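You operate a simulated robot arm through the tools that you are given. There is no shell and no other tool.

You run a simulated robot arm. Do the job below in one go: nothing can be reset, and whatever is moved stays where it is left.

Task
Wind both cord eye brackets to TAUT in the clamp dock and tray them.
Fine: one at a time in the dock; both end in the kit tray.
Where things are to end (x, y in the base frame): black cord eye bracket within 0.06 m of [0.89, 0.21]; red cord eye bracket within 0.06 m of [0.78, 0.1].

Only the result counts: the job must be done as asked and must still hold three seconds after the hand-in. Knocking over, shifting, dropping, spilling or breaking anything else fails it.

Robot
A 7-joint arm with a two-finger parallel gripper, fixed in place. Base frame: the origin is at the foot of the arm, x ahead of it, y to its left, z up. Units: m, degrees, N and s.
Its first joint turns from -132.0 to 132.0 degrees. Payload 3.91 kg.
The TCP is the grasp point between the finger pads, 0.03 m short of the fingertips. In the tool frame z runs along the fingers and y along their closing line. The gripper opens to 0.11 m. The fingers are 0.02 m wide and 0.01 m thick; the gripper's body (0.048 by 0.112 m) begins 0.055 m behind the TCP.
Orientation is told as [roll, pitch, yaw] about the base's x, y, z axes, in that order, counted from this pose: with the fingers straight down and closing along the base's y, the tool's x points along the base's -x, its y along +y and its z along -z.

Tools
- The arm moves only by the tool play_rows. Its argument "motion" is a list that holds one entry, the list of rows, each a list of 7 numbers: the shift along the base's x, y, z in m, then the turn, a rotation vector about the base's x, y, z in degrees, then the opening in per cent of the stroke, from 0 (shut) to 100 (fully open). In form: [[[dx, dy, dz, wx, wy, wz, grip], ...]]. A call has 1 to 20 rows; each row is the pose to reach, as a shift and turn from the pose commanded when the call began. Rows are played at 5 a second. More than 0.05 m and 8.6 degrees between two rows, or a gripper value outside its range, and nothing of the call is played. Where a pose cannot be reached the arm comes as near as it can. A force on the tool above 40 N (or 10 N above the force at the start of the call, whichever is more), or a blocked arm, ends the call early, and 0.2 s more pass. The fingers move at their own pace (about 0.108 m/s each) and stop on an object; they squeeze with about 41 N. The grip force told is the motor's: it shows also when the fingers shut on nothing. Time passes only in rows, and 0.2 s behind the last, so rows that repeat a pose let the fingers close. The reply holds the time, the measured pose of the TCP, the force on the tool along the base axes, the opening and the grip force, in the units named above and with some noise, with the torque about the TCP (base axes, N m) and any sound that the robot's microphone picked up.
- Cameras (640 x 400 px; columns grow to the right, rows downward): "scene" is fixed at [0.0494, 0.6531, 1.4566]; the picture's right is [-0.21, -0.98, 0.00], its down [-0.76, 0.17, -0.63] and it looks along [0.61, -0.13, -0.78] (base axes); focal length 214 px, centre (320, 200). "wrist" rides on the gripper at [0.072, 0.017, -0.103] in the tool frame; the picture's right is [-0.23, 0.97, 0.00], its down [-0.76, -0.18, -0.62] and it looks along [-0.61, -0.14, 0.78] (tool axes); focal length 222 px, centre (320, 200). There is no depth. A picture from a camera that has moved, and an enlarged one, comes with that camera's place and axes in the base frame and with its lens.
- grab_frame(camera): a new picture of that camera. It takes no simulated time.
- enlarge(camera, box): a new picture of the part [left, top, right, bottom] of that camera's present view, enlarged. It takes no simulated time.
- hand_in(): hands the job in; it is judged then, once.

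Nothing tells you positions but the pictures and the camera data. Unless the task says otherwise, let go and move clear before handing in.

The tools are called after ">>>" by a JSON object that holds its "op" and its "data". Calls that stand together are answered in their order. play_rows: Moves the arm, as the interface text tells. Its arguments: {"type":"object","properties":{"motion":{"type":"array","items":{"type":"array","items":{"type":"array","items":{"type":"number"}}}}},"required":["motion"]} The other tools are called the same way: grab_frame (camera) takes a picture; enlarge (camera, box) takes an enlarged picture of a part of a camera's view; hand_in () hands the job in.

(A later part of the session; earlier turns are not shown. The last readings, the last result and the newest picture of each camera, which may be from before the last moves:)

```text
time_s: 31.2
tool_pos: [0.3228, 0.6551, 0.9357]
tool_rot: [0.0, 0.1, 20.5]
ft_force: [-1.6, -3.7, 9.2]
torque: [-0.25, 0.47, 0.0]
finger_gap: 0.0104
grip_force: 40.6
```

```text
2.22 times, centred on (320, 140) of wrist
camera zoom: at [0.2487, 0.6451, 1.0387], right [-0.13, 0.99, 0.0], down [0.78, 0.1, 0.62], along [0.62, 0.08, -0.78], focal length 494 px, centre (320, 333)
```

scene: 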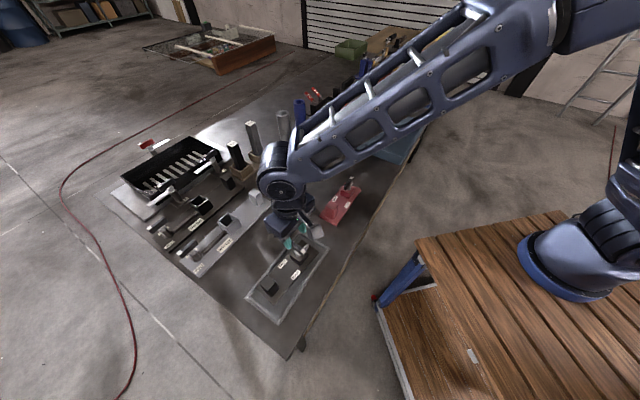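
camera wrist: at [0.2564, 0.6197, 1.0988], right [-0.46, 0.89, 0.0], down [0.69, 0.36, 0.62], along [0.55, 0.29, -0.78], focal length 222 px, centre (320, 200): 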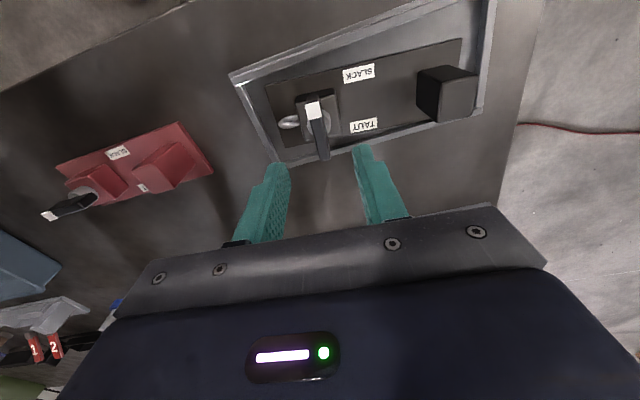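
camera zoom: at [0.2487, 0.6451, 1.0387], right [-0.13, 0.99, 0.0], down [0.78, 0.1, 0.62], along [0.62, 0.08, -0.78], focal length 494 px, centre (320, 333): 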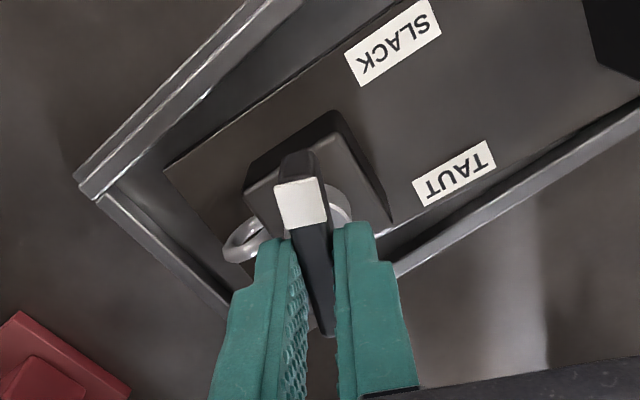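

The bar is still free about z, at roughly 110°. I'll continue.

>>> {"op": "play_rows", "data": {"motion": [[[0, 0, 0, 0, 0, -4, 0], [0, 0, 0, 0, 0, -8, 0], [0, 0, 0, 0, 0, -12, 0], [0, 0, 0, 0, 0, -16, 0], [0, 0, 0, 0, 0, -20, 0], [0, 0, 0, 0, 0, -20, 0]]]}}

>>> {"op": "enlarge", "data": {"camera": "wrist", "box": [220, 50, 420, 230]}}

>>> {"op": "enlarge", "data": {"camera": "scene", "box": [240, 215, 340, 315]}}

```text
time_s: 32.6
tool_pos: [0.3237, 0.6538, 0.9353]
tool_rot: [0.0, 0.0, 0.4]
ft_force: [0.6, 0.5, 11.2]
torque: [-0.01, -0.31, 0.03]
finger_gap: 0.0104
grip_force: 40.9
```

```text
2.22 times, centred on (320, 140) of wrist
camera zoom: at [0.2501, 0.6704, 1.0387], right [0.22, 0.98, 0.0], down [0.76, -0.17, 0.62], along [0.61, -0.14, -0.78], focal length 494 px, centre (320, 333)
```

zoom: 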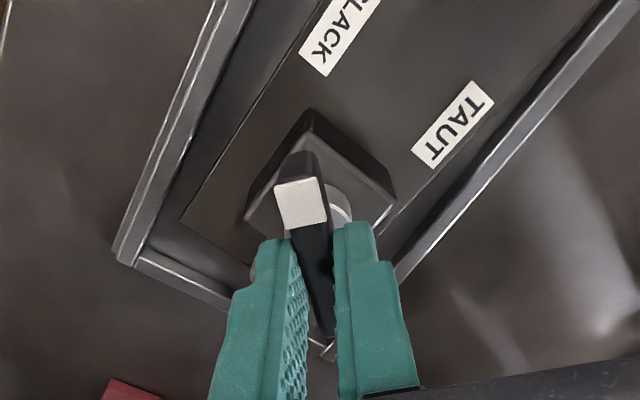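

```text
4.00 times, centred on (290, 265) of scene
camera zoom: at [0.0494, 0.6531, 1.4566], right [-0.21, -0.98, 0.0], down [-0.76, 0.17, -0.63], along [0.61, -0.13, -0.78], focal length 858 px, centre (440, -60)
```

zoom: 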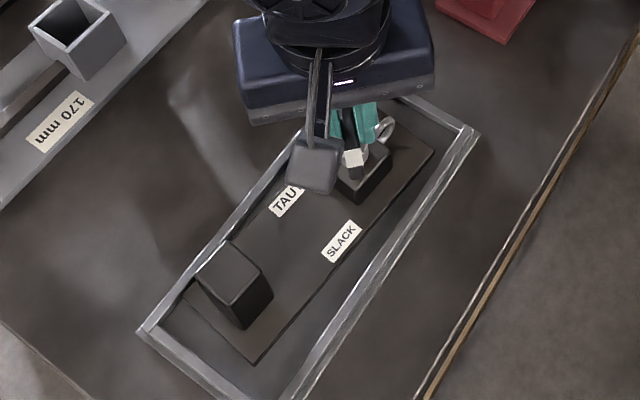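

The handle is at about 130° and the turning is still light. I'll continue.

>>> {"op": "play_rows", "data": {"motion": [[[0, 0, 0, 0, 0, -4, 0], [0, 0, 0, 0, 0, -8, 0], [0, 0, 0, 0, 0, -12, 0], [0, 0, 0, 0, 0, -16, 0], [0, 0, 0, 0, 0, -20, 0], [0, 0, 0, 0, 0, -20, 0]]]}}

>>> {"op": "enlarge", "data": {"camera": "wrist", "box": [220, 50, 420, 230]}}

>>> {"op": "enlarge", "data": {"camera": "scene", "box": [240, 215, 340, 315]}}

```text
time_s: 34.0
tool_pos: [0.3213, 0.6537, 0.9358]
tool_rot: [0.0, 0.0, -19.5]
ft_force: [2.0, -2.6, 6.3]
torque: [-0.12, -0.22, 0.0]
finger_gap: 0.0105
grip_force: 41.3
```

```text
2.22 times, centred on (320, 140) of wrist
camera zoom: at [0.2591, 0.6941, 1.0387], right [0.54, 0.84, 0.0], down [0.66, -0.42, 0.62], along [0.52, -0.34, -0.78], focal length 494 px, centre (320, 333)
```

zoom: 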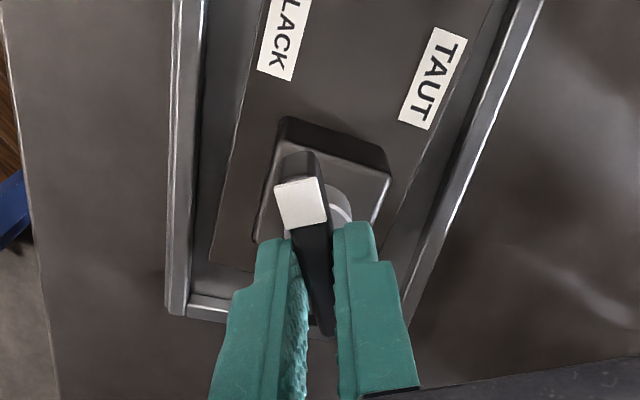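

```text
4.00 times, centred on (290, 265) of scene
camera zoom: at [0.0494, 0.6531, 1.4566], right [-0.21, -0.98, 0.0], down [-0.76, 0.17, -0.63], along [0.61, -0.13, -0.78], focal length 858 px, centre (440, -60)
```

zoom: 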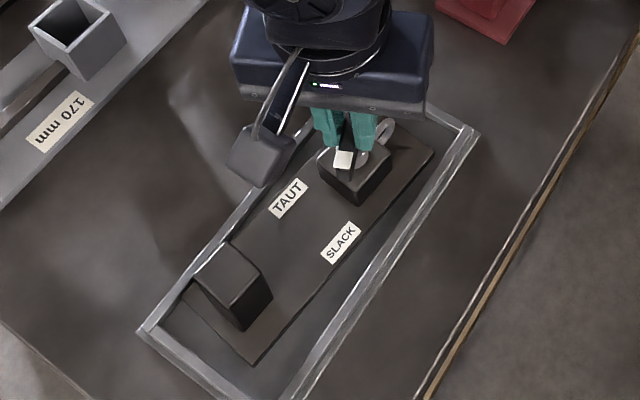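

The white tip is now pointing toward the SLACK label side, with no stop yet. I'll continue clockwise toward TAUT.

>>> {"op": "play_rows", "data": {"motion": [[[0, 0, 0, 0, 0, -4, 0], [0, 0, 0, 0, 0, -8, 0], [0, 0, 0, 0, 0, -12, 0], [0, 0, 0, 0, 0, -16, 0], [0, 0, 0, 0, 0, -20, 0], [0, 0, 0, 0, 0, -20, 0]]]}}

>>> {"op": "enlarge", "data": {"camera": "wrist", "box": [220, 50, 420, 230]}}

>>> {"op": "enlarge", "data": {"camera": "scene", "box": [240, 215, 340, 315]}}

```text
time_s: 35.4
tool_pos: [0.3222, 0.6555, 0.9354]
tool_rot: [0.0, -0.1, -39.4]
ft_force: [-3.9, 1.2, 9.9]
torque: [-0.02, 0.06, -0.02]
finger_gap: 0.0104
grip_force: 41.2
```

```text
2.22 times, centred on (320, 140) of wrist
camera zoom: at [0.2767, 0.7129, 1.0387], right [0.8, 0.61, 0.0], down [0.47, -0.62, 0.62], along [0.38, -0.49, -0.78], focal length 494 px, centre (320, 333)
```

zoom: 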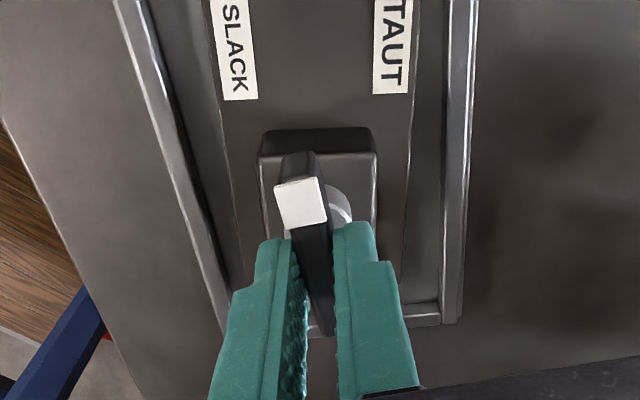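

```text
4.00 times, centred on (290, 265) of scene
camera zoom: at [0.0494, 0.6531, 1.4566], right [-0.21, -0.98, 0.0], down [-0.76, 0.17, -0.63], along [0.61, -0.13, -0.78], focal length 858 px, centre (440, -60)
```

zoom: 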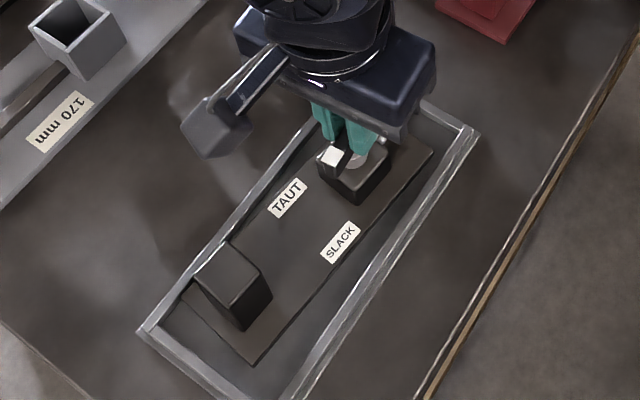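

The handle is at about 170°. I'll continue toward TAUT, watching for a stop.

>>> {"op": "play_rows", "data": {"motion": [[[0, 0, 0, 0, 0, -4, 0], [0, 0, 0, 0, 0, -8, 0], [0, 0, 0, 0, 0, -12, 0], [0, 0, 0, 0, 0, -16, 0], [0, 0, 0, 0, 0, -20, 0], [0, 0, 0, 0, 0, -20, 0]]]}}

>>> {"op": "enlarge", "data": {"camera": "wrist", "box": [220, 50, 420, 230]}}

>>> {"op": "enlarge", "data": {"camera": "scene", "box": [240, 215, 340, 315]}}

```text
time_s: 36.8
tool_pos: [0.3222, 0.6535, 0.9359]
tool_rot: [-0.1, 0.0, -59.6]
ft_force: [-7.8, -2.3, 17.8]
torque: [-0.14, 0.12, 0.03]
finger_gap: 0.0101
grip_force: 40.6
```

```text
2.22 times, centred on (320, 140) of wrist
camera zoom: at [0.3, 0.7243, 1.0386], right [0.95, 0.3, 0.0], down [0.23, -0.75, 0.62], along [0.19, -0.59, -0.78], focal length 494 px, centre (320, 333)
```

zoom: 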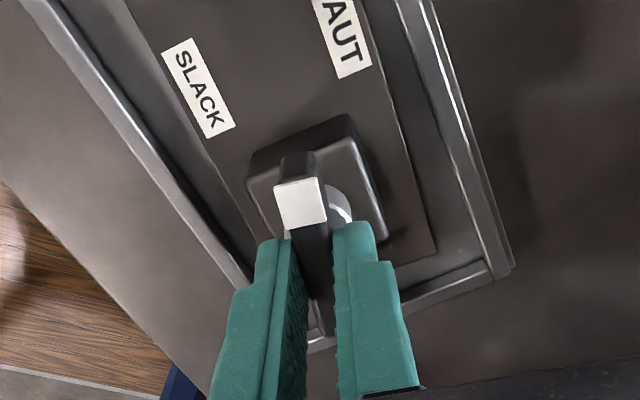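

```text
4.00 times, centred on (290, 265) of scene
camera zoom: at [0.0494, 0.6531, 1.4566], right [-0.21, -0.98, 0.0], down [-0.76, 0.17, -0.63], along [0.61, -0.13, -0.78], focal length 858 px, centre (440, -60)
```

zoom: 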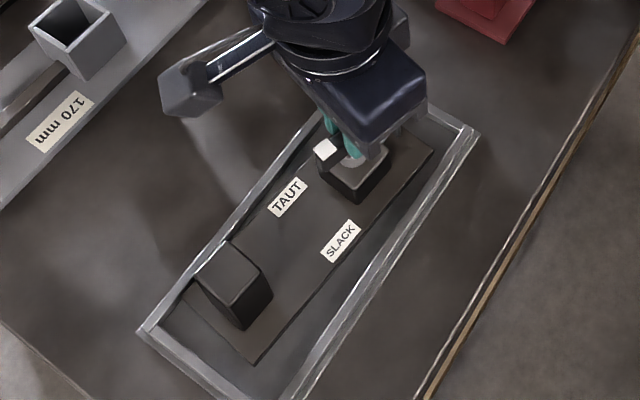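

The handle is at about 190° and still free about z. I'll continue in smaller steps.

>>> {"op": "play_rows", "data": {"motion": [[[0, 0, 0, 0, 0, -4, 0], [0, 0, 0, 0, 0, -8, 0], [0, 0, 0, 0, 0, -12, 0], [0, 0, 0, 0, 0, -16, 0], [0, 0, 0, 0, 0, -16, 0]]]}}

>>> {"op": "enlarge", "data": {"camera": "wrist", "box": [220, 50, 420, 230]}}

>>> {"op": "enlarge", "data": {"camera": "scene", "box": [240, 215, 340, 315]}}

```text
time_s: 38.0
tool_pos: [0.3223, 0.6534, 0.935]
tool_rot: [0.0, 0.0, -75.5]
ft_force: [-4.3, -9.5, 8.4]
torque: [-0.49, -0.04, 1.1]
finger_gap: 0.0154
grip_force: 40.8
```

```text
2.22 times, centred on (320, 140) of wrist
camera zoom: at [0.3205, 0.7279, 1.0382], right [1.0, 0.02, 0.0], down [0.02, -0.78, 0.62], along [0.01, -0.62, -0.78], focal length 494 px, centre (320, 333)
```

zoom: 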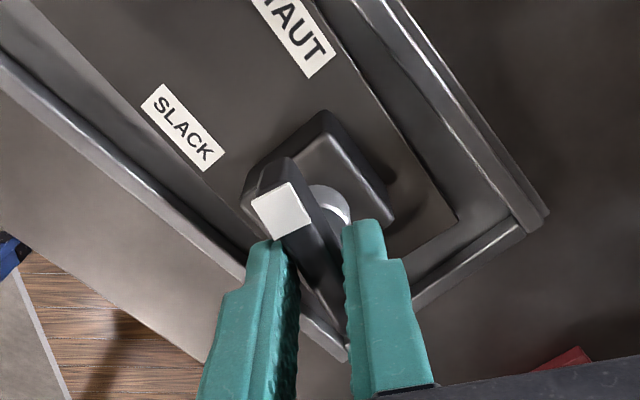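

```text
4.00 times, centred on (290, 265) of scene
camera zoom: at [0.0494, 0.6531, 1.4566], right [-0.21, -0.98, 0.0], down [-0.76, 0.17, -0.63], along [0.61, -0.13, -0.78], focal length 858 px, centre (440, -60)
```

zoom: 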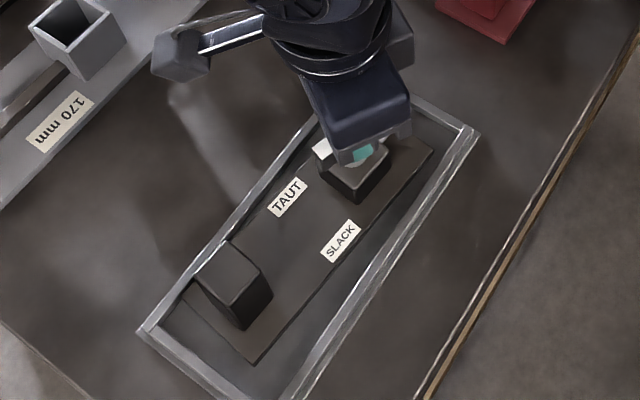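

The torque jumped to 1.1 N m and the fingers were forced open, so this is the far stop. I'll ease back, release, lift, and check where the handle stays.

>>> {"op": "play_rows", "data": {"motion": [[[0, 0, 0, 0, 0, 4, 0], [0, 0, 0, 0, 0, 8, 0], [0, 0, 0, 0, 0, 12, 0], [0, 0, 0, 0, 0, 12, 35], [0, 0, 0, 0, 0, 12, 40], [0, 0, 0.03, 0, 0, 12, 40], [0, 0, 0.06, 0, 0, 12, 40], [0, 0, 0.09, 0, 0, 12, 60], [0, 0, 0.12, 0, 0, 12, 100], [0, 0, 0.12, 0, 0, 12, 100]]]}}

>>> {"op": "grab_frame", "data": {"camera": "wrist"}}

>>> {"op": "enlarge", "data": {"camera": "wrist", "box": [220, 10, 420, 160]}}

>>> {"op": "enlarge", "data": {"camera": "scene", "box": [240, 215, 340, 315]}}

```text
time_s: 40.2
tool_pos: [0.3236, 0.6547, 1.0552]
tool_rot: [-0.1, 0.0, -63.5]
ft_force: [0.2, -0.2, 0.0]
torque: [0.03, -0.01, 0.01]
finger_gap: 0.11
grip_force: 0.1
```

```text
taken
camera wrist: at [0.3057, 0.7267, 1.159], right [0.97, 0.23, 0.0], down [0.18, -0.76, 0.62], along [0.14, -0.61, -0.78], focal length 222 px, centre (320, 200)
```

wrist: 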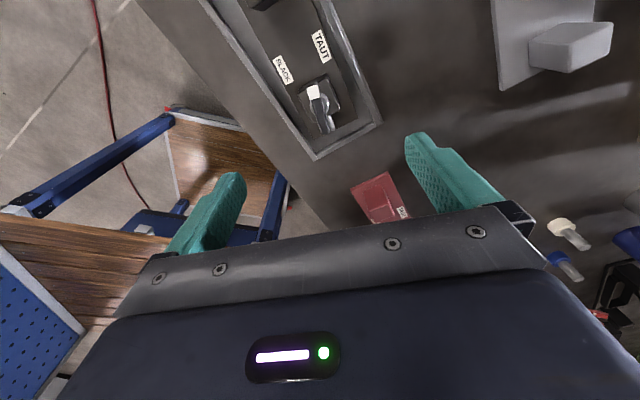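

```text
2.67 times, centred on (320, 85) of wrist
camera zoom: at [0.3057, 0.7267, 1.159], right [0.97, 0.23, 0.0], down [0.18, -0.76, 0.62], along [0.14, -0.61, -0.78], focal length 592 px, centre (320, 507)
```

zoom: 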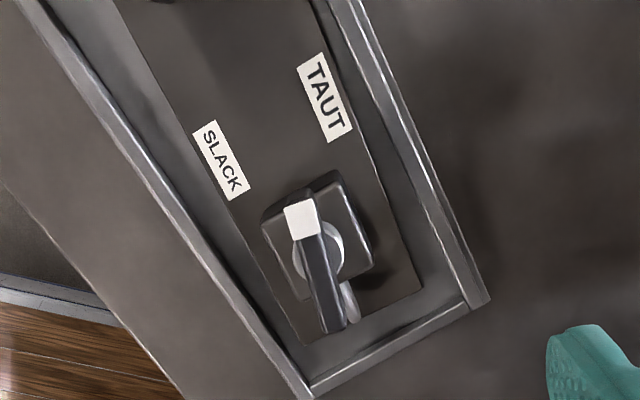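

```text
4.00 times, centred on (290, 265) of scene
camera zoom: at [0.0494, 0.6531, 1.4566], right [-0.21, -0.98, 0.0], down [-0.76, 0.17, -0.63], along [0.61, -0.13, -0.78], focal length 858 px, centre (440, -60)
```

zoom: 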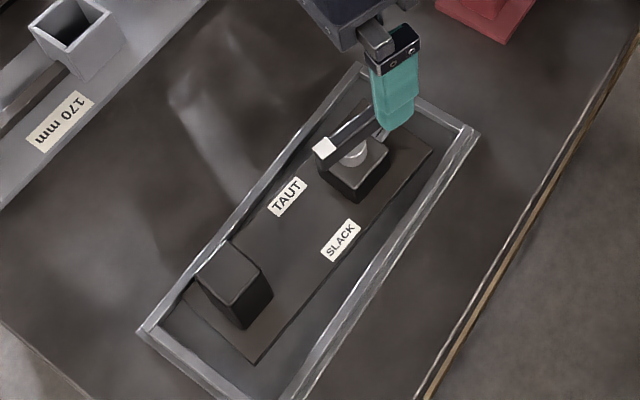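

The handle now sits past the plate axis with the white tip toward the block, at the TAUT stop, and it stays there after release. Next I'll move over the end block with the fingers closing along the plate's length and look before gripping.

>>> {"op": "play_rows", "data": {"motion": [[[-0.005, 0.007, 0, 0, 0, 8, 100], [-0.011, 0.014, 0, 0, 0, 16, 100], [-0.016, 0.021, 0, 0, 0, 24, 100], [-0.021, 0.028, 0, 0, 0, 32, 100], [-0.026, 0.035, 0, 0, 0, 40, 100], [-0.032, 0.042, 0, 0, 0, 48, 100], [-0.037, 0.049, 0, 0, 0, 56, 100], [-0.042, 0.056, 0, 0, 0, 64, 100], [-0.047, 0.063, 0, 0, 0, 72, 100], [-0.053, 0.07, 0, 0, 0, 80, 100], [-0.058, 0.077, 0, 0, 0, 88, 100], [-0.063, 0.084, 0, 0, 0, 96, 100], [-0.068, 0.091, 0, 0, 0, 103.5, 100], [-0.068, 0.091, 0, 0, 0, 103.5, 100]]]}}

>>> {"op": "grab_frame", "data": {"camera": "wrist"}}

>>> {"op": "enlarge", "data": {"camera": "wrist", "box": [160, 0, 480, 200]}}

>>> {"op": "enlarge", "data": {"camera": "scene", "box": [240, 225, 340, 325]}}

```text
time_s: 43.2
tool_pos: [0.2541, 0.7453, 1.055]
tool_rot: [0.1, 0.0, 40.2]
ft_force: [0.5, -0.1, 0.0]
torque: [-0.02, -0.01, 0.02]
finger_gap: 0.1102
grip_force: 0.2
```

```text
taken
camera wrist: at [0.1875, 0.7113, 1.1582], right [-0.45, 0.89, 0.0], down [0.7, 0.35, 0.62], along [0.56, 0.28, -0.78], focal length 222 px, centre (320, 200)
```

wrist: 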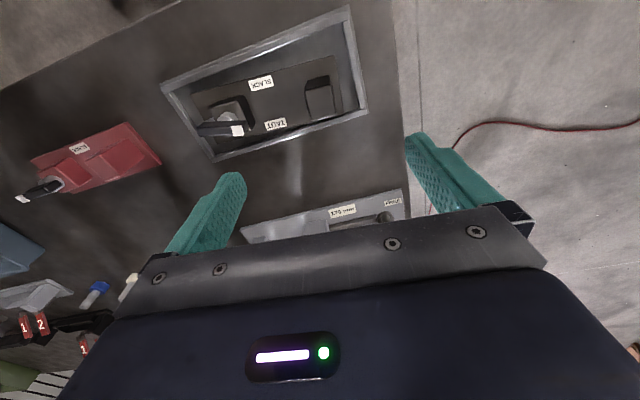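

```text
2.00 times, centred on (320, 100) of wrist
camera zoom: at [0.1875, 0.7113, 1.1582], right [-0.45, 0.89, 0.0], down [0.7, 0.35, 0.62], along [0.56, 0.28, -0.78], focal length 444 px, centre (320, 400)
```

zoom: 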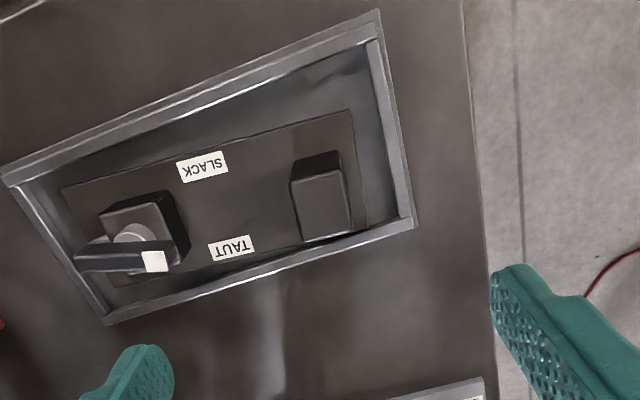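

```text
4.00 times, centred on (290, 275) of scene
camera zoom: at [0.0494, 0.6531, 1.4566], right [-0.21, -0.98, 0.0], down [-0.76, 0.17, -0.63], along [0.61, -0.13, -0.78], focal length 858 px, centre (440, -100)
```

zoom: 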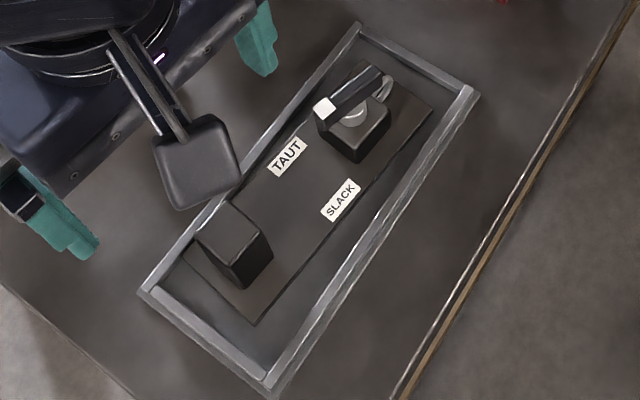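

The block's top centre is near (0.2525, 0.7465) at z 0.89, about 30 mm thick along the plate. I'll descend with a partly open gripper so the outer finger clears the dock wall, then grip.

>>> {"op": "play_rows", "data": {"motion": [[[-0.001, 0.001, -0.04, 0, 0, 0, 60], [-0.002, 0.001, -0.08, 0, 0, 0, 50], [-0.002, 0.001, -0.12, 0, 0, 0, 50], [-0.002, 0.001, -0.145, 0, 0, 0, 50], [-0.002, 0.001, -0.145, 0, 0, 0, 50]]]}}

>>> {"op": "grab_frame", "data": {"camera": "wrist"}}

>>> {"op": "enlarge", "data": {"camera": "scene", "box": [240, 225, 340, 325]}}

```text
time_s: 44.4
tool_pos: [0.2519, 0.7479, 0.9107]
tool_rot: [0.0, 0.0, 40.0]
ft_force: [0.7, 0.2, 0.2]
torque: [-0.04, 0.01, 0.02]
finger_gap: 0.0549
grip_force: 0.1
```

```text
taken
camera wrist: at [0.1858, 0.7133, 1.0138], right [-0.45, 0.89, 0.0], down [0.7, 0.35, 0.62], along [0.56, 0.28, -0.78], focal length 222 px, centre (320, 200)
```

wrist: 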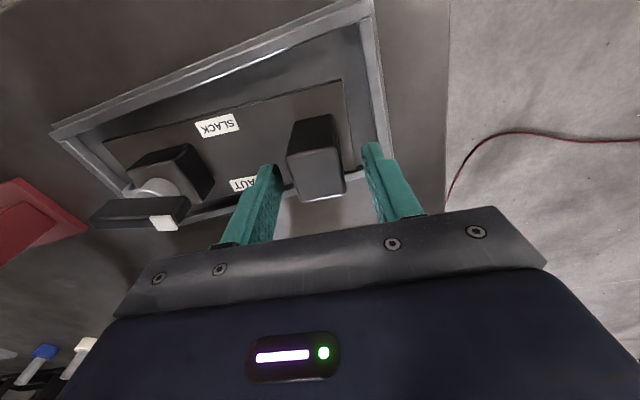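

```text
4.00 times, centred on (290, 275) of scene
camera zoom: at [0.0494, 0.6531, 1.4566], right [-0.21, -0.98, 0.0], down [-0.76, 0.17, -0.63], along [0.61, -0.13, -0.78], focal length 858 px, centre (440, -100)
```

zoom: 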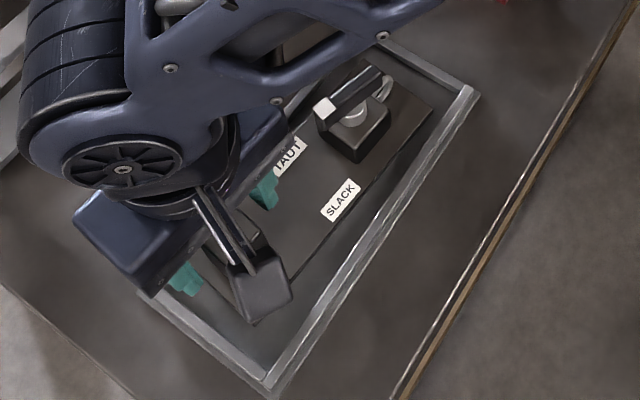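

The block is well centred between the fingers. I'll descend the last 32 mm and grip.

>>> {"op": "play_rows", "data": {"motion": [[[0, 0, -0.015, 0, 0, 0, 50], [0, 0, -0.032, 0, 0, 0, 50], [0, 0, -0.032, 0, 0, 0, 50], [0, 0, -0.032, 0, 0, 0, 20], [0, 0, -0.032, 0, 0, 0, 0], [0, 0, -0.032, 0, 0, 0, 0], [0, 0, -0.032, 0, 0, 0, 0]]]}}

>>> {"op": "enlarge", "data": {"camera": "wrist", "box": [160, 30, 480, 230]}}

```text
time_s: 45.5
tool_pos: [0.2543, 0.748, 0.8823]
tool_rot: [0.2, -0.1, 40.0]
ft_force: [-1.5, -11.2, 9.9]
torque: [-0.28, -0.39, 0.06]
finger_gap: 0.0298
grip_force: 41.1
stopped in row 5: the force on the tool passed its limit at 41 N (the readings are from after the stop); the commanded pose is now the measured one
```

```text
2.00 times, centred on (320, 130) of wrist
camera zoom: at [0.1864, 0.7141, 0.9849], right [-0.45, 0.89, 0.0], down [0.7, 0.35, 0.63], along [0.56, 0.28, -0.78], focal length 444 px, centre (320, 340)
```

zoom: 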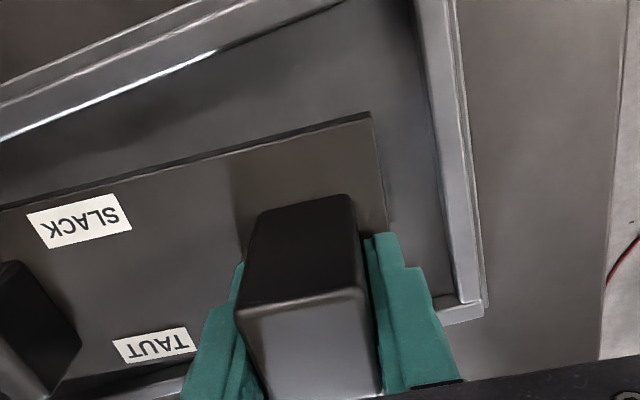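

The grip on the block is at 0.0298 m. The force limit tripped as the fingers centred it. I'll hold and lift slowly.

>>> {"op": "play_rows", "data": {"motion": [[[0, 0, 0, 0, 0, 0, 0], [0, 0, 0.004, 0, 0, 0, 0], [0, 0, 0.01, 0, 0, 0, 0], [0, 0, 0.02, 0, 0, 0, 0], [0, 0, 0.03, 0, 0, 0, 0], [0, 0, 0.03, 0, 0, 0, 0]]]}}

>>> {"op": "grab_frame", "data": {"camera": "wrist"}}

>>> {"op": "enlarge", "data": {"camera": "scene", "box": [240, 205, 340, 305]}}

```text
time_s: 46.9
tool_pos: [0.2538, 0.749, 0.9123]
tool_rot: [0.1, -0.3, 39.9]
ft_force: [0.9, -0.1, -4.4]
torque: [0.26, 0.14, -0.01]
finger_gap: 0.0295
grip_force: 40.8
```

```text
taken
camera wrist: at [0.1869, 0.7147, 1.0138], right [-0.45, 0.89, 0.0], down [0.7, 0.35, 0.63], along [0.56, 0.28, -0.78], focal length 222 px, centre (320, 200)
```

wrist: 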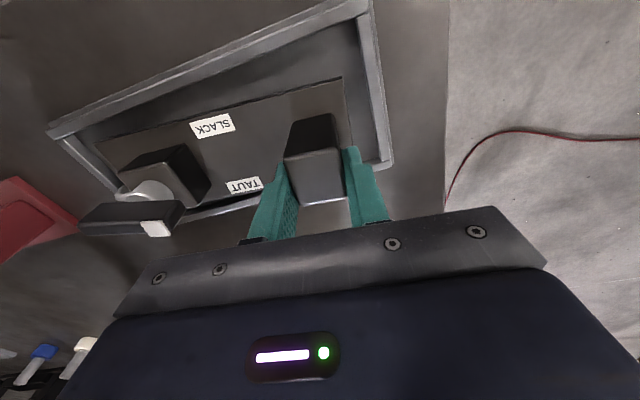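

```text
4.00 times, centred on (290, 255) of scene
camera zoom: at [0.0494, 0.6531, 1.4566], right [-0.21, -0.98, 0.0], down [-0.76, 0.17, -0.63], along [0.61, -0.13, -0.78], focal length 858 px, centre (440, -20)
```

zoom: 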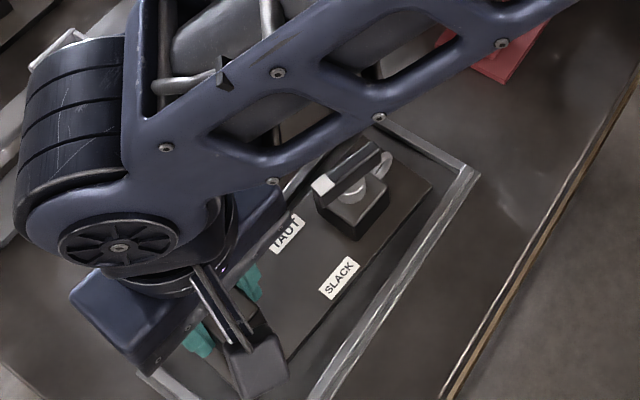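

The black bracket is lifted, weighs about 4.5 N and hangs level. I'll raise it and carry it over to the tray.

>>> {"op": "play_rows", "data": {"motion": [[[0, 0, 0.035, 0, 0, 0, 0], [0, 0, 0.075, 0, 0, 0, 0], [0, 0, 0.115, 0, 0, 0, 0], [0, 0, 0.15, 0, 0, 0, 0], [0, 0, 0.15, 0, 0, 0, 0]]]}}

>>> {"op": "play_rows", "data": {"motion": [[[0.033, -0.027, 0, 0, 0, 0.3, 0], [0.066, -0.055, 0, 0, 0, 0.6, 0], [0.099, -0.082, 0, 0, 0, 0.9, 0], [0.131, -0.11, 0, 0, 0, 1.2, 0], [0.164, -0.137, 0, 0, 0, 1.5, 0], [0.197, -0.165, 0, 0, 0, 1.8, 0], [0.23, -0.192, 0, 0, 0, 2.1, 0], [0.263, -0.22, 0, 0, 0, 2.4, 0], [0.296, -0.247, 0, 0, 0, 2.7, 0], [0.329, -0.275, 0, 0, 0, 3.0, 0], [0.361, -0.302, 0, 0, 0, 3.3, 0], [0.394, -0.33, 0, 0, 0, 3.7, 0], [0.427, -0.357, 0, 0, 0, 4.0, 0], [0.46, -0.385, 0, 0, 0, 4.3, 0], [0.493, -0.412, 0, 0, 0, 4.6, 0], [0.526, -0.44, 0, 0, 0, 5.0, 0], [0.556, -0.465, 0, 0, 0, 5.5, 0], [0.588, -0.491, 0, 0, 0, 5.5, 0], [0.588, -0.491, 0, 0, 0, 5.5, 0]]]}}

>>> {"op": "grab_frame", "data": {"camera": "wrist"}}

>>> {"op": "grab_frame", "data": {"camera": "scene"}}

```text
time_s: 48.1
tool_pos: [0.2542, 0.7475, 1.0605]
tool_rot: [0.0, -0.1, 40.0]
ft_force: [0.0, 0.1, -4.1]
torque: [0.26, 0.15, -0.04]
finger_gap: 0.0298
grip_force: 41.3
```

```text
time_s: 52.1
tool_pos: [0.842, 0.2573, 1.0625]
tool_rot: [0.1, -0.3, 45.5]
ft_force: [-0.3, -0.4, -4.3]
torque: [0.23, 0.13, -0.01]
finger_gap: 0.0297
grip_force: 40.4
```

```text
taken
camera wrist: at [0.7789, 0.2164, 1.1655], right [-0.53, 0.84, 0.0], down [0.66, 0.42, 0.63], along [0.53, 0.34, -0.78], focal length 222 px, centre (320, 200)
```

wrist: 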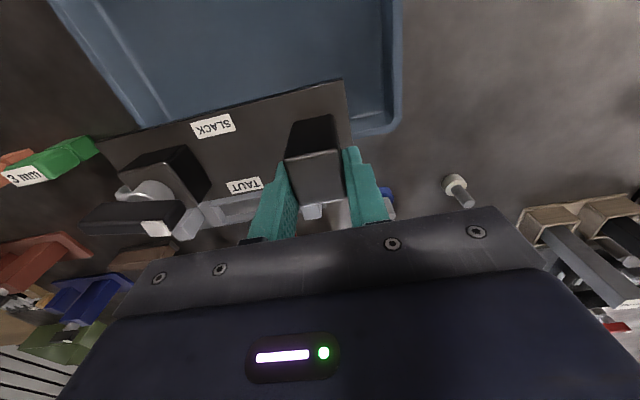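

```text
taken
```

scene: 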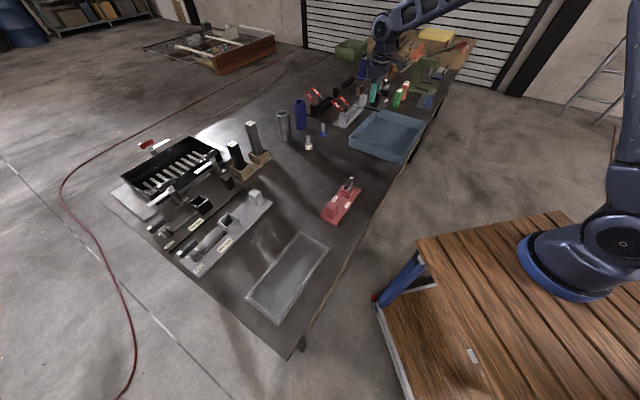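

The tray rim seems to be at about z 0.89, with the tray centred near (0.835, 0.155). I'll shift slightly so the black bracket's centre lands near (0.876, 0.197), clear of the walls, and lower it partway.

>>> {"op": "play_rows", "data": {"motion": [[[-0.015, -0.013, 0, 0, 0, 0, 0], [-0.015, -0.013, -0.03, 0, 0, 0, 0], [-0.015, -0.013, -0.06, 0, 0, 0, 0], [-0.015, -0.013, -0.085, 0, 0, 0, 0], [-0.015, -0.013, -0.085, 0, 0, 0, 0]]]}}

>>> {"op": "grab_frame", "data": {"camera": "wrist"}}

>>> {"op": "enlarge", "data": {"camera": "scene", "box": [320, 50, 460, 180]}}

```text
time_s: 53.3
tool_pos: [0.8268, 0.2452, 0.9753]
tool_rot: [0.1, -0.2, 45.5]
ft_force: [-0.5, 0.1, -4.1]
torque: [0.22, 0.17, 0.0]
finger_gap: 0.0298
grip_force: 41.3
```

```text
taken
camera wrist: at [0.7635, 0.2045, 1.079], right [-0.53, 0.84, 0.0], down [0.66, 0.42, 0.63], along [0.53, 0.34, -0.78], focal length 222 px, centre (320, 200)
```

wrist: 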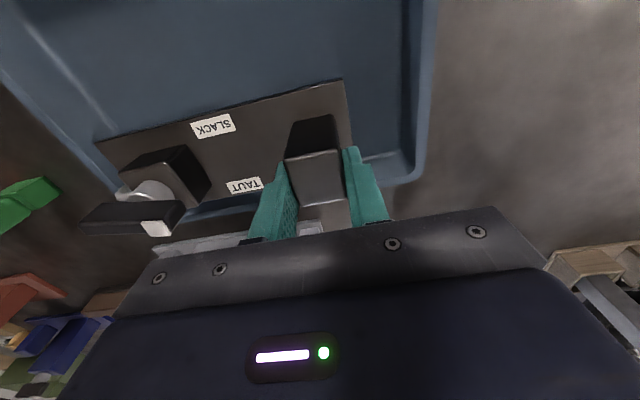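

```text
3.08 times, centred on (390, 115) of scene
camera zoom: at [0.0494, 0.6531, 1.4566], right [-0.21, -0.98, 0.0], down [-0.76, 0.17, -0.63], along [0.61, -0.13, -0.78], focal length 660 px, centre (105, 462)
```

zoom: 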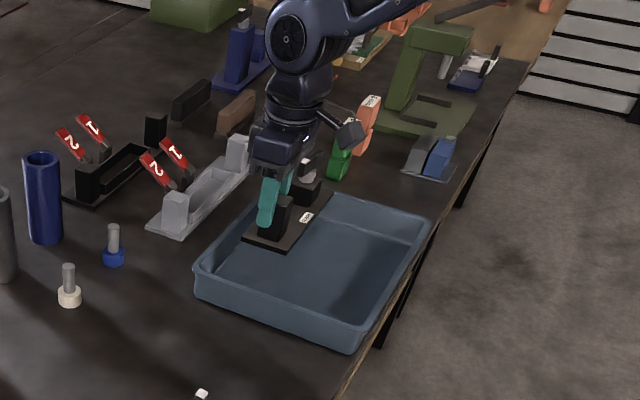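

The bracket is well inside the tray walls. I'll lower it until the floor carries it.

>>> {"op": "play_rows", "data": {"motion": [[[0, 0, -0.03, 0, 0, 0, 0], [0, 0, -0.06, 0, 0, 0, 0], [0, 0, -0.075, 0, 0, 0, 0], [0, 0, -0.083, 0, 0, 0, 0], [0, 0, -0.083, 0, 0, 0, 0]]]}}

>>> {"op": "grab_frame", "data": {"camera": "wrist"}}

>>> {"op": "enlarge", "data": {"camera": "scene", "box": [340, 70, 440, 170]}}

```text
time_s: 54.3
tool_pos: [0.8277, 0.2452, 0.9049]
tool_rot: [-0.1, -0.6, 45.4]
ft_force: [1.2, 0.2, 8.7]
torque: [0.38, 0.19, -0.11]
finger_gap: 0.0299
grip_force: 41.0
stopped in row 4: the force on the tool passed its limit at 42 N (the readings are from after the stop); the commanded pose is now the measured one
```

```text
taken
camera wrist: at [0.7639, 0.2046, 1.0056], right [-0.53, 0.85, 0.0], down [0.66, 0.41, 0.63], along [0.53, 0.34, -0.78], focal length 222 px, centre (320, 200)
```

wrist: 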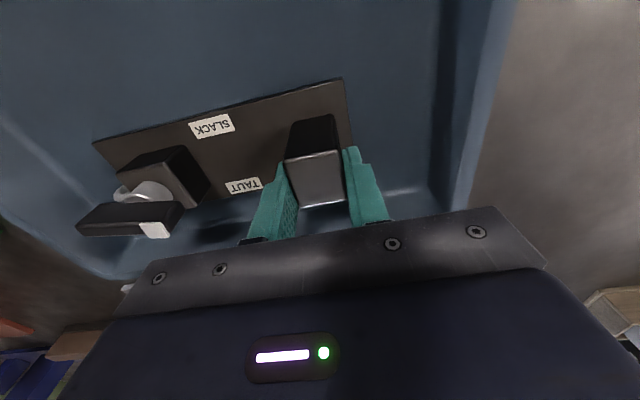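

```text
4.00 times, centred on (390, 120) of scene
camera zoom: at [0.0494, 0.6531, 1.4566], right [-0.21, -0.98, 0.0], down [-0.76, 0.17, -0.63], along [0.61, -0.13, -0.78], focal length 858 px, centre (40, 520)
```

zoom: 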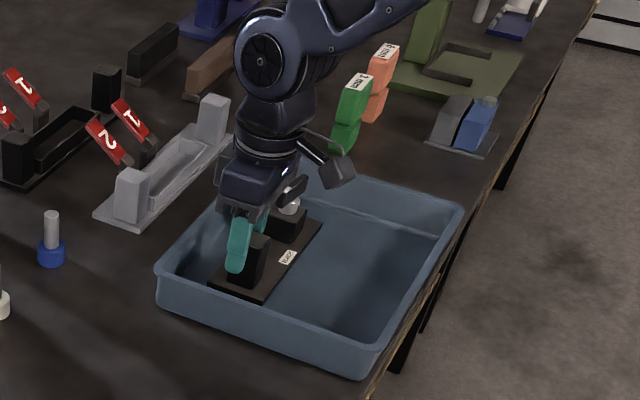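

Contact was felt at z 0.905. I'll ease down a few more millimetres to see whether the bracket is fully on the floor.

>>> {"op": "play_rows", "data": {"motion": [[[0, 0, -0.001, 0, 0, 0, 0], [0, 0, -0.002, 0, 0, 0, 0], [0, 0, -0.003, 0, 0, 0, 0], [0, 0, -0.003, 0, 0, 0, 0]]]}}

>>> {"op": "enlarge", "data": {"camera": "scene", "box": [360, 95, 420, 145]}}

```text
time_s: 55.0
tool_pos: [0.8275, 0.2447, 0.9026]
tool_rot: [-0.1, -0.7, 45.4]
ft_force: [0.4, 0.7, 9.0]
torque: [0.39, 0.48, -0.01]
finger_gap: 0.0298
grip_force: 40.8
stopped in row 3: the force on the tool passed its limit at 41 N (the readings are from after the stop); the commanded pose is now the measured one
```

```text
8.00 times, centred on (390, 120) of scene
camera zoom: at [0.0494, 0.6531, 1.4566], right [-0.21, -0.98, 0.0], down [-0.76, 0.17, -0.63], along [0.61, -0.13, -0.78], focal length 1716 px, centre (-240, 840)
```

zoom: 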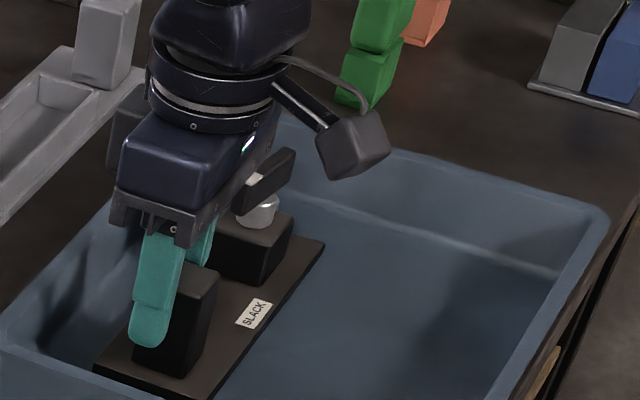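

The bracket is resting on the tray floor. I'll open and lift away.

>>> {"op": "play_rows", "data": {"motion": [[[0, 0, 0, 0, 0, 0, 15], [0, 0, 0, 0, 0, 0, 45], [0, 0, 0, 0, 0, 0, 50], [0, 0, 0.03, 0, 0, 0, 50], [0, 0, 0.07, 0, 0, 0, 50], [0, 0, 0.11, 0, 0, 0, 50], [0, 0, 0.15, 0, 0, 0, 80], [0, 0, 0.15, 0, 0, 0, 100]]]}}

>>> {"op": "grab_frame", "data": {"camera": "wrist"}}

>>> {"op": "enlarge", "data": {"camera": "scene", "box": [340, 70, 440, 170]}}

```text
time_s: 56.8
tool_pos: [0.8306, 0.2443, 1.0536]
tool_rot: [-0.2, -0.7, 45.3]
ft_force: [0.5, 0.3, -0.2]
torque: [-0.02, -0.01, 0.01]
finger_gap: 0.1099
grip_force: 0.0
```

```text
taken
camera wrist: at [0.7653, 0.2037, 1.1559], right [-0.53, 0.85, 0.0], down [0.66, 0.41, 0.63], along [0.53, 0.34, -0.77], focal length 222 px, centre (320, 200)
```

wrist: 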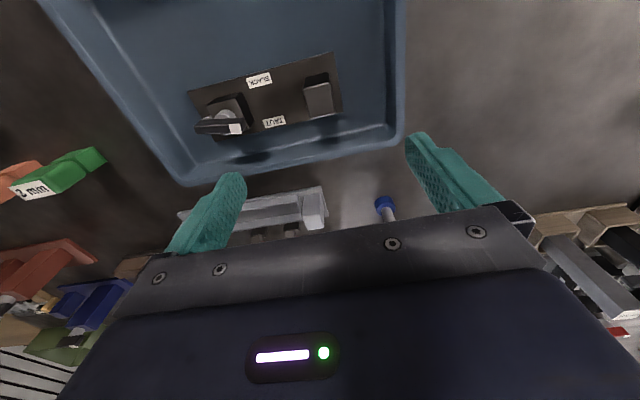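

```text
4.00 times, centred on (390, 120) of scene
camera zoom: at [0.0494, 0.6531, 1.4566], right [-0.21, -0.98, 0.0], down [-0.76, 0.17, -0.63], along [0.61, -0.13, -0.78], focal length 858 px, centre (40, 520)
```

zoom: 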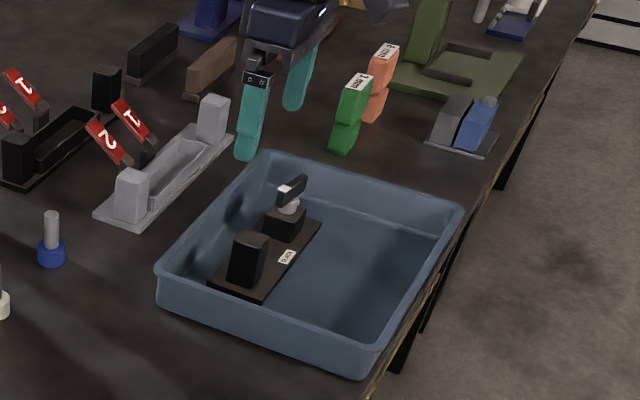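

The black bracket sits in the tray with its handle unchanged. Next I'll go above the red bracket's end block, near (0.462, 0.522).

>>> {"op": "play_rows", "data": {"motion": [[[-0.037, 0.028, 0, -0.1, 0.2, 0, 100], [-0.074, 0.056, 0, -0.2, 0.4, 0, 100], [-0.11, 0.083, 0, -0.36, 0.63, 0.3, 100], [-0.147, 0.111, 0, -0.36, 0.63, 0.5, 100], [-0.184, 0.139, 0, -0.36, 0.63, 0.5, 100], [-0.221, 0.167, 0, -0.36, 0.63, 0.5, 100], [-0.258, 0.195, 0, -0.36, 0.63, 0.5, 100], [-0.294, 0.222, 0, -0.36, 0.63, 0.5, 100], [-0.331, 0.25, 0, -0.36, 0.63, 0.5, 100], [-0.368, 0.278, 0, -0.36, 0.63, 0.5, 100], [-0.368, 0.278, 0, -0.36, 0.63, 0.5, 100]]]}}

>>> {"op": "grab_frame", "data": {"camera": "wrist"}}

>>> {"op": "enlarge", "data": {"camera": "wrist", "box": [160, 0, 480, 200]}}

>>> {"op": "grab_frame", "data": {"camera": "scene"}}

```text
time_s: 59.2
tool_pos: [0.4602, 0.5226, 1.0529]
tool_rot: [0.1, 0.1, 45.9]
ft_force: [0.0, 0.2, -0.5]
torque: [0.02, 0.01, -0.01]
finger_gap: 0.1101
grip_force: 0.1
```

```text
taken
camera wrist: at [0.3983, 0.4822, 1.1557], right [-0.54, 0.84, 0.0], down [0.66, 0.42, 0.62], along [0.52, 0.34, -0.78], focal length 222 px, centre (320, 200)
```

wrist: 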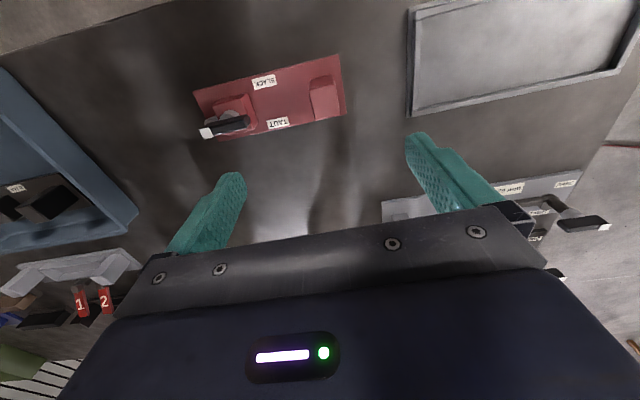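

```text
2.00 times, centred on (320, 100) of wrist
camera zoom: at [0.3983, 0.4822, 1.1557], right [-0.54, 0.84, 0.0], down [0.66, 0.42, 0.62], along [0.52, 0.34, -0.78], focal length 444 px, centre (320, 400)
```

zoom: 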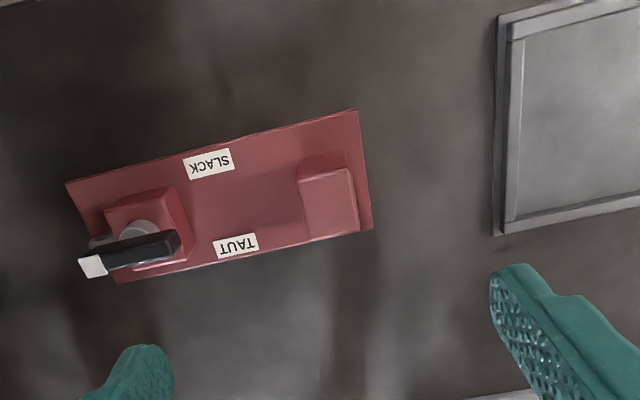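

```text
taken
```

scene: 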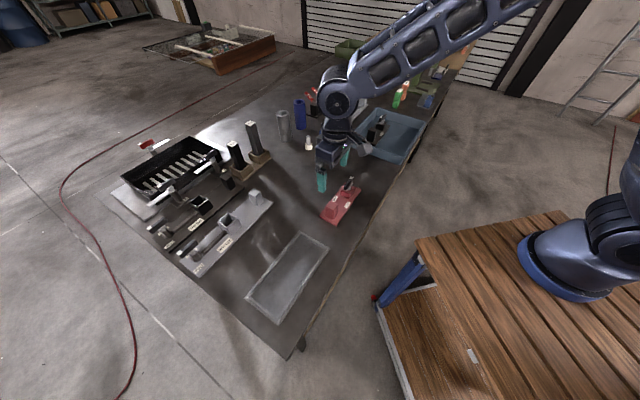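

The red block's top centre is near (0.456, 0.5255). I'll descend and check the alignment.

>>> {"op": "play_rows", "data": {"motion": [[[-0.002, 0.002, -0.04, 0, 0, -0.5, 60], [-0.004, 0.003, -0.08, 0, 0, -0.5, 50], [-0.004, 0.003, -0.12, 0, 0, -0.5, 50], [-0.004, 0.003, -0.143, 0, 0, -0.5, 50], [-0.004, 0.003, -0.143, 0, 0, -0.5, 50]]]}}

>>> {"op": "grab_frame", "data": {"camera": "wrist"}}

```text
time_s: 60.4
tool_pos: [0.4581, 0.5249, 0.9084]
tool_rot: [0.1, 0.0, 45.5]
ft_force: [0.2, 0.7, 0.7]
torque: [-0.02, -0.02, 0.0]
finger_gap: 0.055
grip_force: 0.1
```

```text
taken
camera wrist: at [0.3943, 0.4859, 1.0122], right [-0.53, 0.85, 0.0], down [0.66, 0.42, 0.62], along [0.53, 0.33, -0.78], focal length 222 px, centre (320, 200)
```

wrist: 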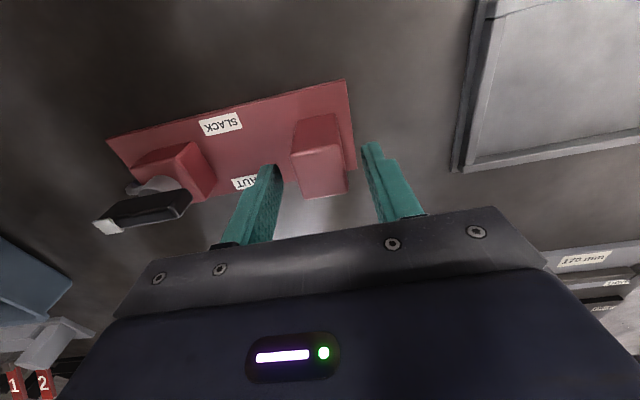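

The red block is centred between the fingers. I'll descend and grip it.

>>> {"op": "play_rows", "data": {"motion": [[[0, 0, -0.015, 0, 0, 0, 50], [0, 0, -0.031, 0, 0, 0, 50], [0, 0, -0.031, 0, 0, 0, 50], [0, 0, -0.031, 0, 0, 0, 28], [0, 0, -0.031, 0, 0, 0, 15], [0, 0, -0.031, 0, 0, 0, 0], [0, 0, -0.031, 0, 0, 0, 0]]]}}

>>> {"op": "enlarge", "data": {"camera": "wrist", "box": [160, 30, 480, 230]}}

```text
time_s: 62.0
tool_pos: [0.458, 0.5271, 0.8788]
tool_rot: [0.0, -0.1, 45.4]
ft_force: [-3.3, -0.5, 2.5]
torque: [-0.41, -0.54, -0.3]
finger_gap: 0.0298
grip_force: 40.8
```

```text
2.00 times, centred on (320, 130) of wrist
camera zoom: at [0.3941, 0.4862, 0.9819], right [-0.53, 0.85, 0.0], down [0.66, 0.42, 0.62], along [0.53, 0.33, -0.78], focal length 444 px, centre (320, 340)
```

zoom: 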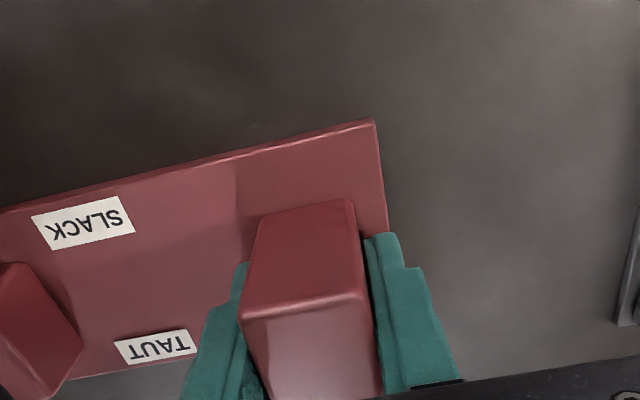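

The red bracket is gripped. I'll lift it and carry it above the dock.

>>> {"op": "play_rows", "data": {"motion": [[[0, 0, 0.005, 0, 0, 0, 0], [0, 0, 0.03, 0, 0, 0, 0], [0, 0, 0.07, 0, 0, 0, 0], [0, 0, 0.11, 0, 0, 0, 0], [-0.03, 0.03, 0.12, 0, 0, -0.2, 0], [-0.061, 0.06, 0.12, 0, 0, -0.3, 0], [-0.092, 0.09, 0.12, 0, 0, -0.4, 0], [-0.123, 0.12, 0.12, 0, 0, -0.5, 0], [-0.154, 0.15, 0.12, 0, 0, -0.6, 0], [-0.185, 0.18, 0.12, 0, 0, -0.7, 0], [-0.2165, 0.21, 0.12, 0, 0, -0.7, 0], [-0.2165, 0.21, 0.12, 0, 0, -0.7, 0]]]}}

>>> {"op": "grab_frame", "data": {"camera": "wrist"}}

>>> {"op": "grab_frame", "data": {"camera": "scene"}}

>>> {"op": "enlarge", "data": {"camera": "scene", "box": [230, 185, 350, 325]}}

```text
time_s: 64.6
tool_pos: [0.2392, 0.7373, 0.9976]
tool_rot: [0.1, 0.1, 44.6]
ft_force: [-0.5, -0.4, -3.7]
torque: [0.21, 0.19, -0.01]
finger_gap: 0.0301
grip_force: 41.1
```

```text
taken
camera wrist: at [0.1759, 0.6989, 1.1009], right [-0.52, 0.85, 0.0], down [0.67, 0.41, 0.62], along [0.53, 0.33, -0.78], focal length 222 px, centre (320, 200)
```

wrist: 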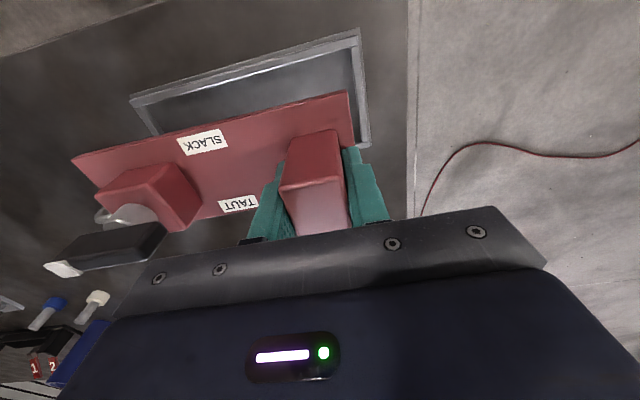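

```text
taken
```

scene: 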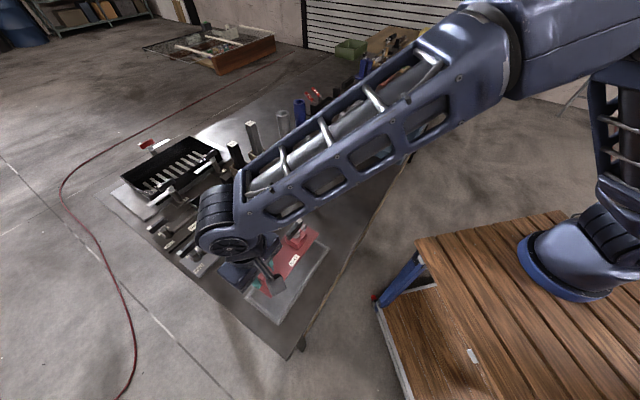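

```text
2.86 times, centred on (290, 255) of scene
camera zoom: at [0.0494, 0.6531, 1.4566], right [-0.21, -0.98, 0.0], down [-0.76, 0.17, -0.63], along [0.61, -0.13, -0.78], focal length 613 px, centre (406, 43)
```

zoom: 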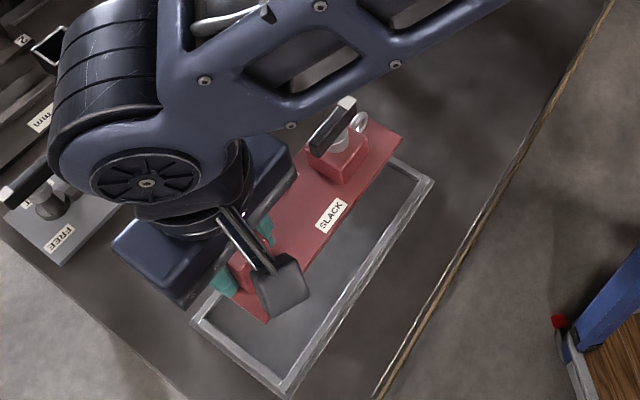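

The held plate is within about 3 mm of the dock centre. I'll lower it into the dock, going slowly at the end.

>>> {"op": "play_rows", "data": {"motion": [[[0.001, 0.001, -0.03, 0, 0, 0.7, 0], [0.001, 0.001, -0.06, 0, 0, 0.7, 0], [0.001, 0.001, -0.085, 0, 0, 0.7, 0], [0.001, 0.001, -0.095, 0, 0, 0.7, 0], [0.001, 0.001, -0.095, 0, 0, 0.7, 0]]]}}

>>> {"op": "grab_frame", "data": {"camera": "wrist"}}

>>> {"op": "enlarge", "data": {"camera": "scene", "box": [240, 205, 340, 325]}}

```text
time_s: 65.8
tool_pos: [0.2409, 0.7385, 0.9029]
tool_rot: [0.1, 0.0, 45.4]
ft_force: [0.3, -0.6, -3.3]
torque: [0.23, 0.17, 0.01]
finger_gap: 0.03
grip_force: 41.3
```

```text
taken
camera wrist: at [0.1787, 0.6981, 1.0058], right [-0.53, 0.85, 0.0], down [0.66, 0.42, 0.62], along [0.53, 0.33, -0.78], focal length 222 px, centre (320, 200)
```

wrist: 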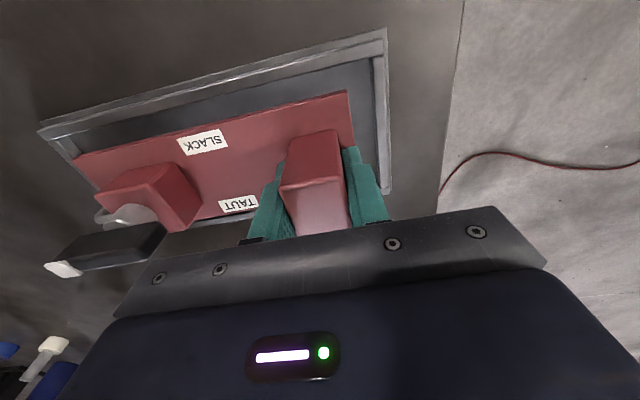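

```text
3.33 times, centred on (290, 265) of scene
camera zoom: at [0.0494, 0.6531, 1.4566], right [-0.21, -0.98, 0.0], down [-0.76, 0.17, -0.63], along [0.61, -0.13, -0.78], focal length 715 px, centre (420, -17)
```

zoom: 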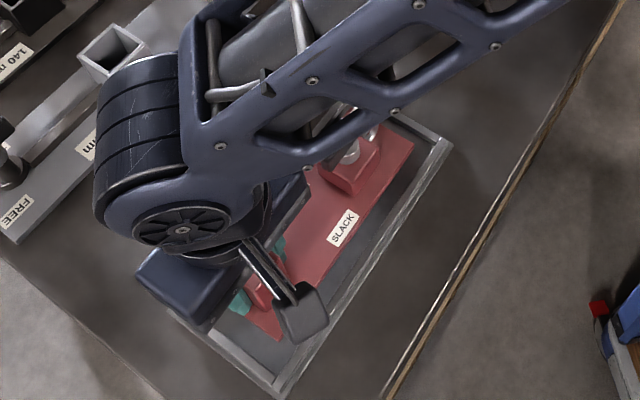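

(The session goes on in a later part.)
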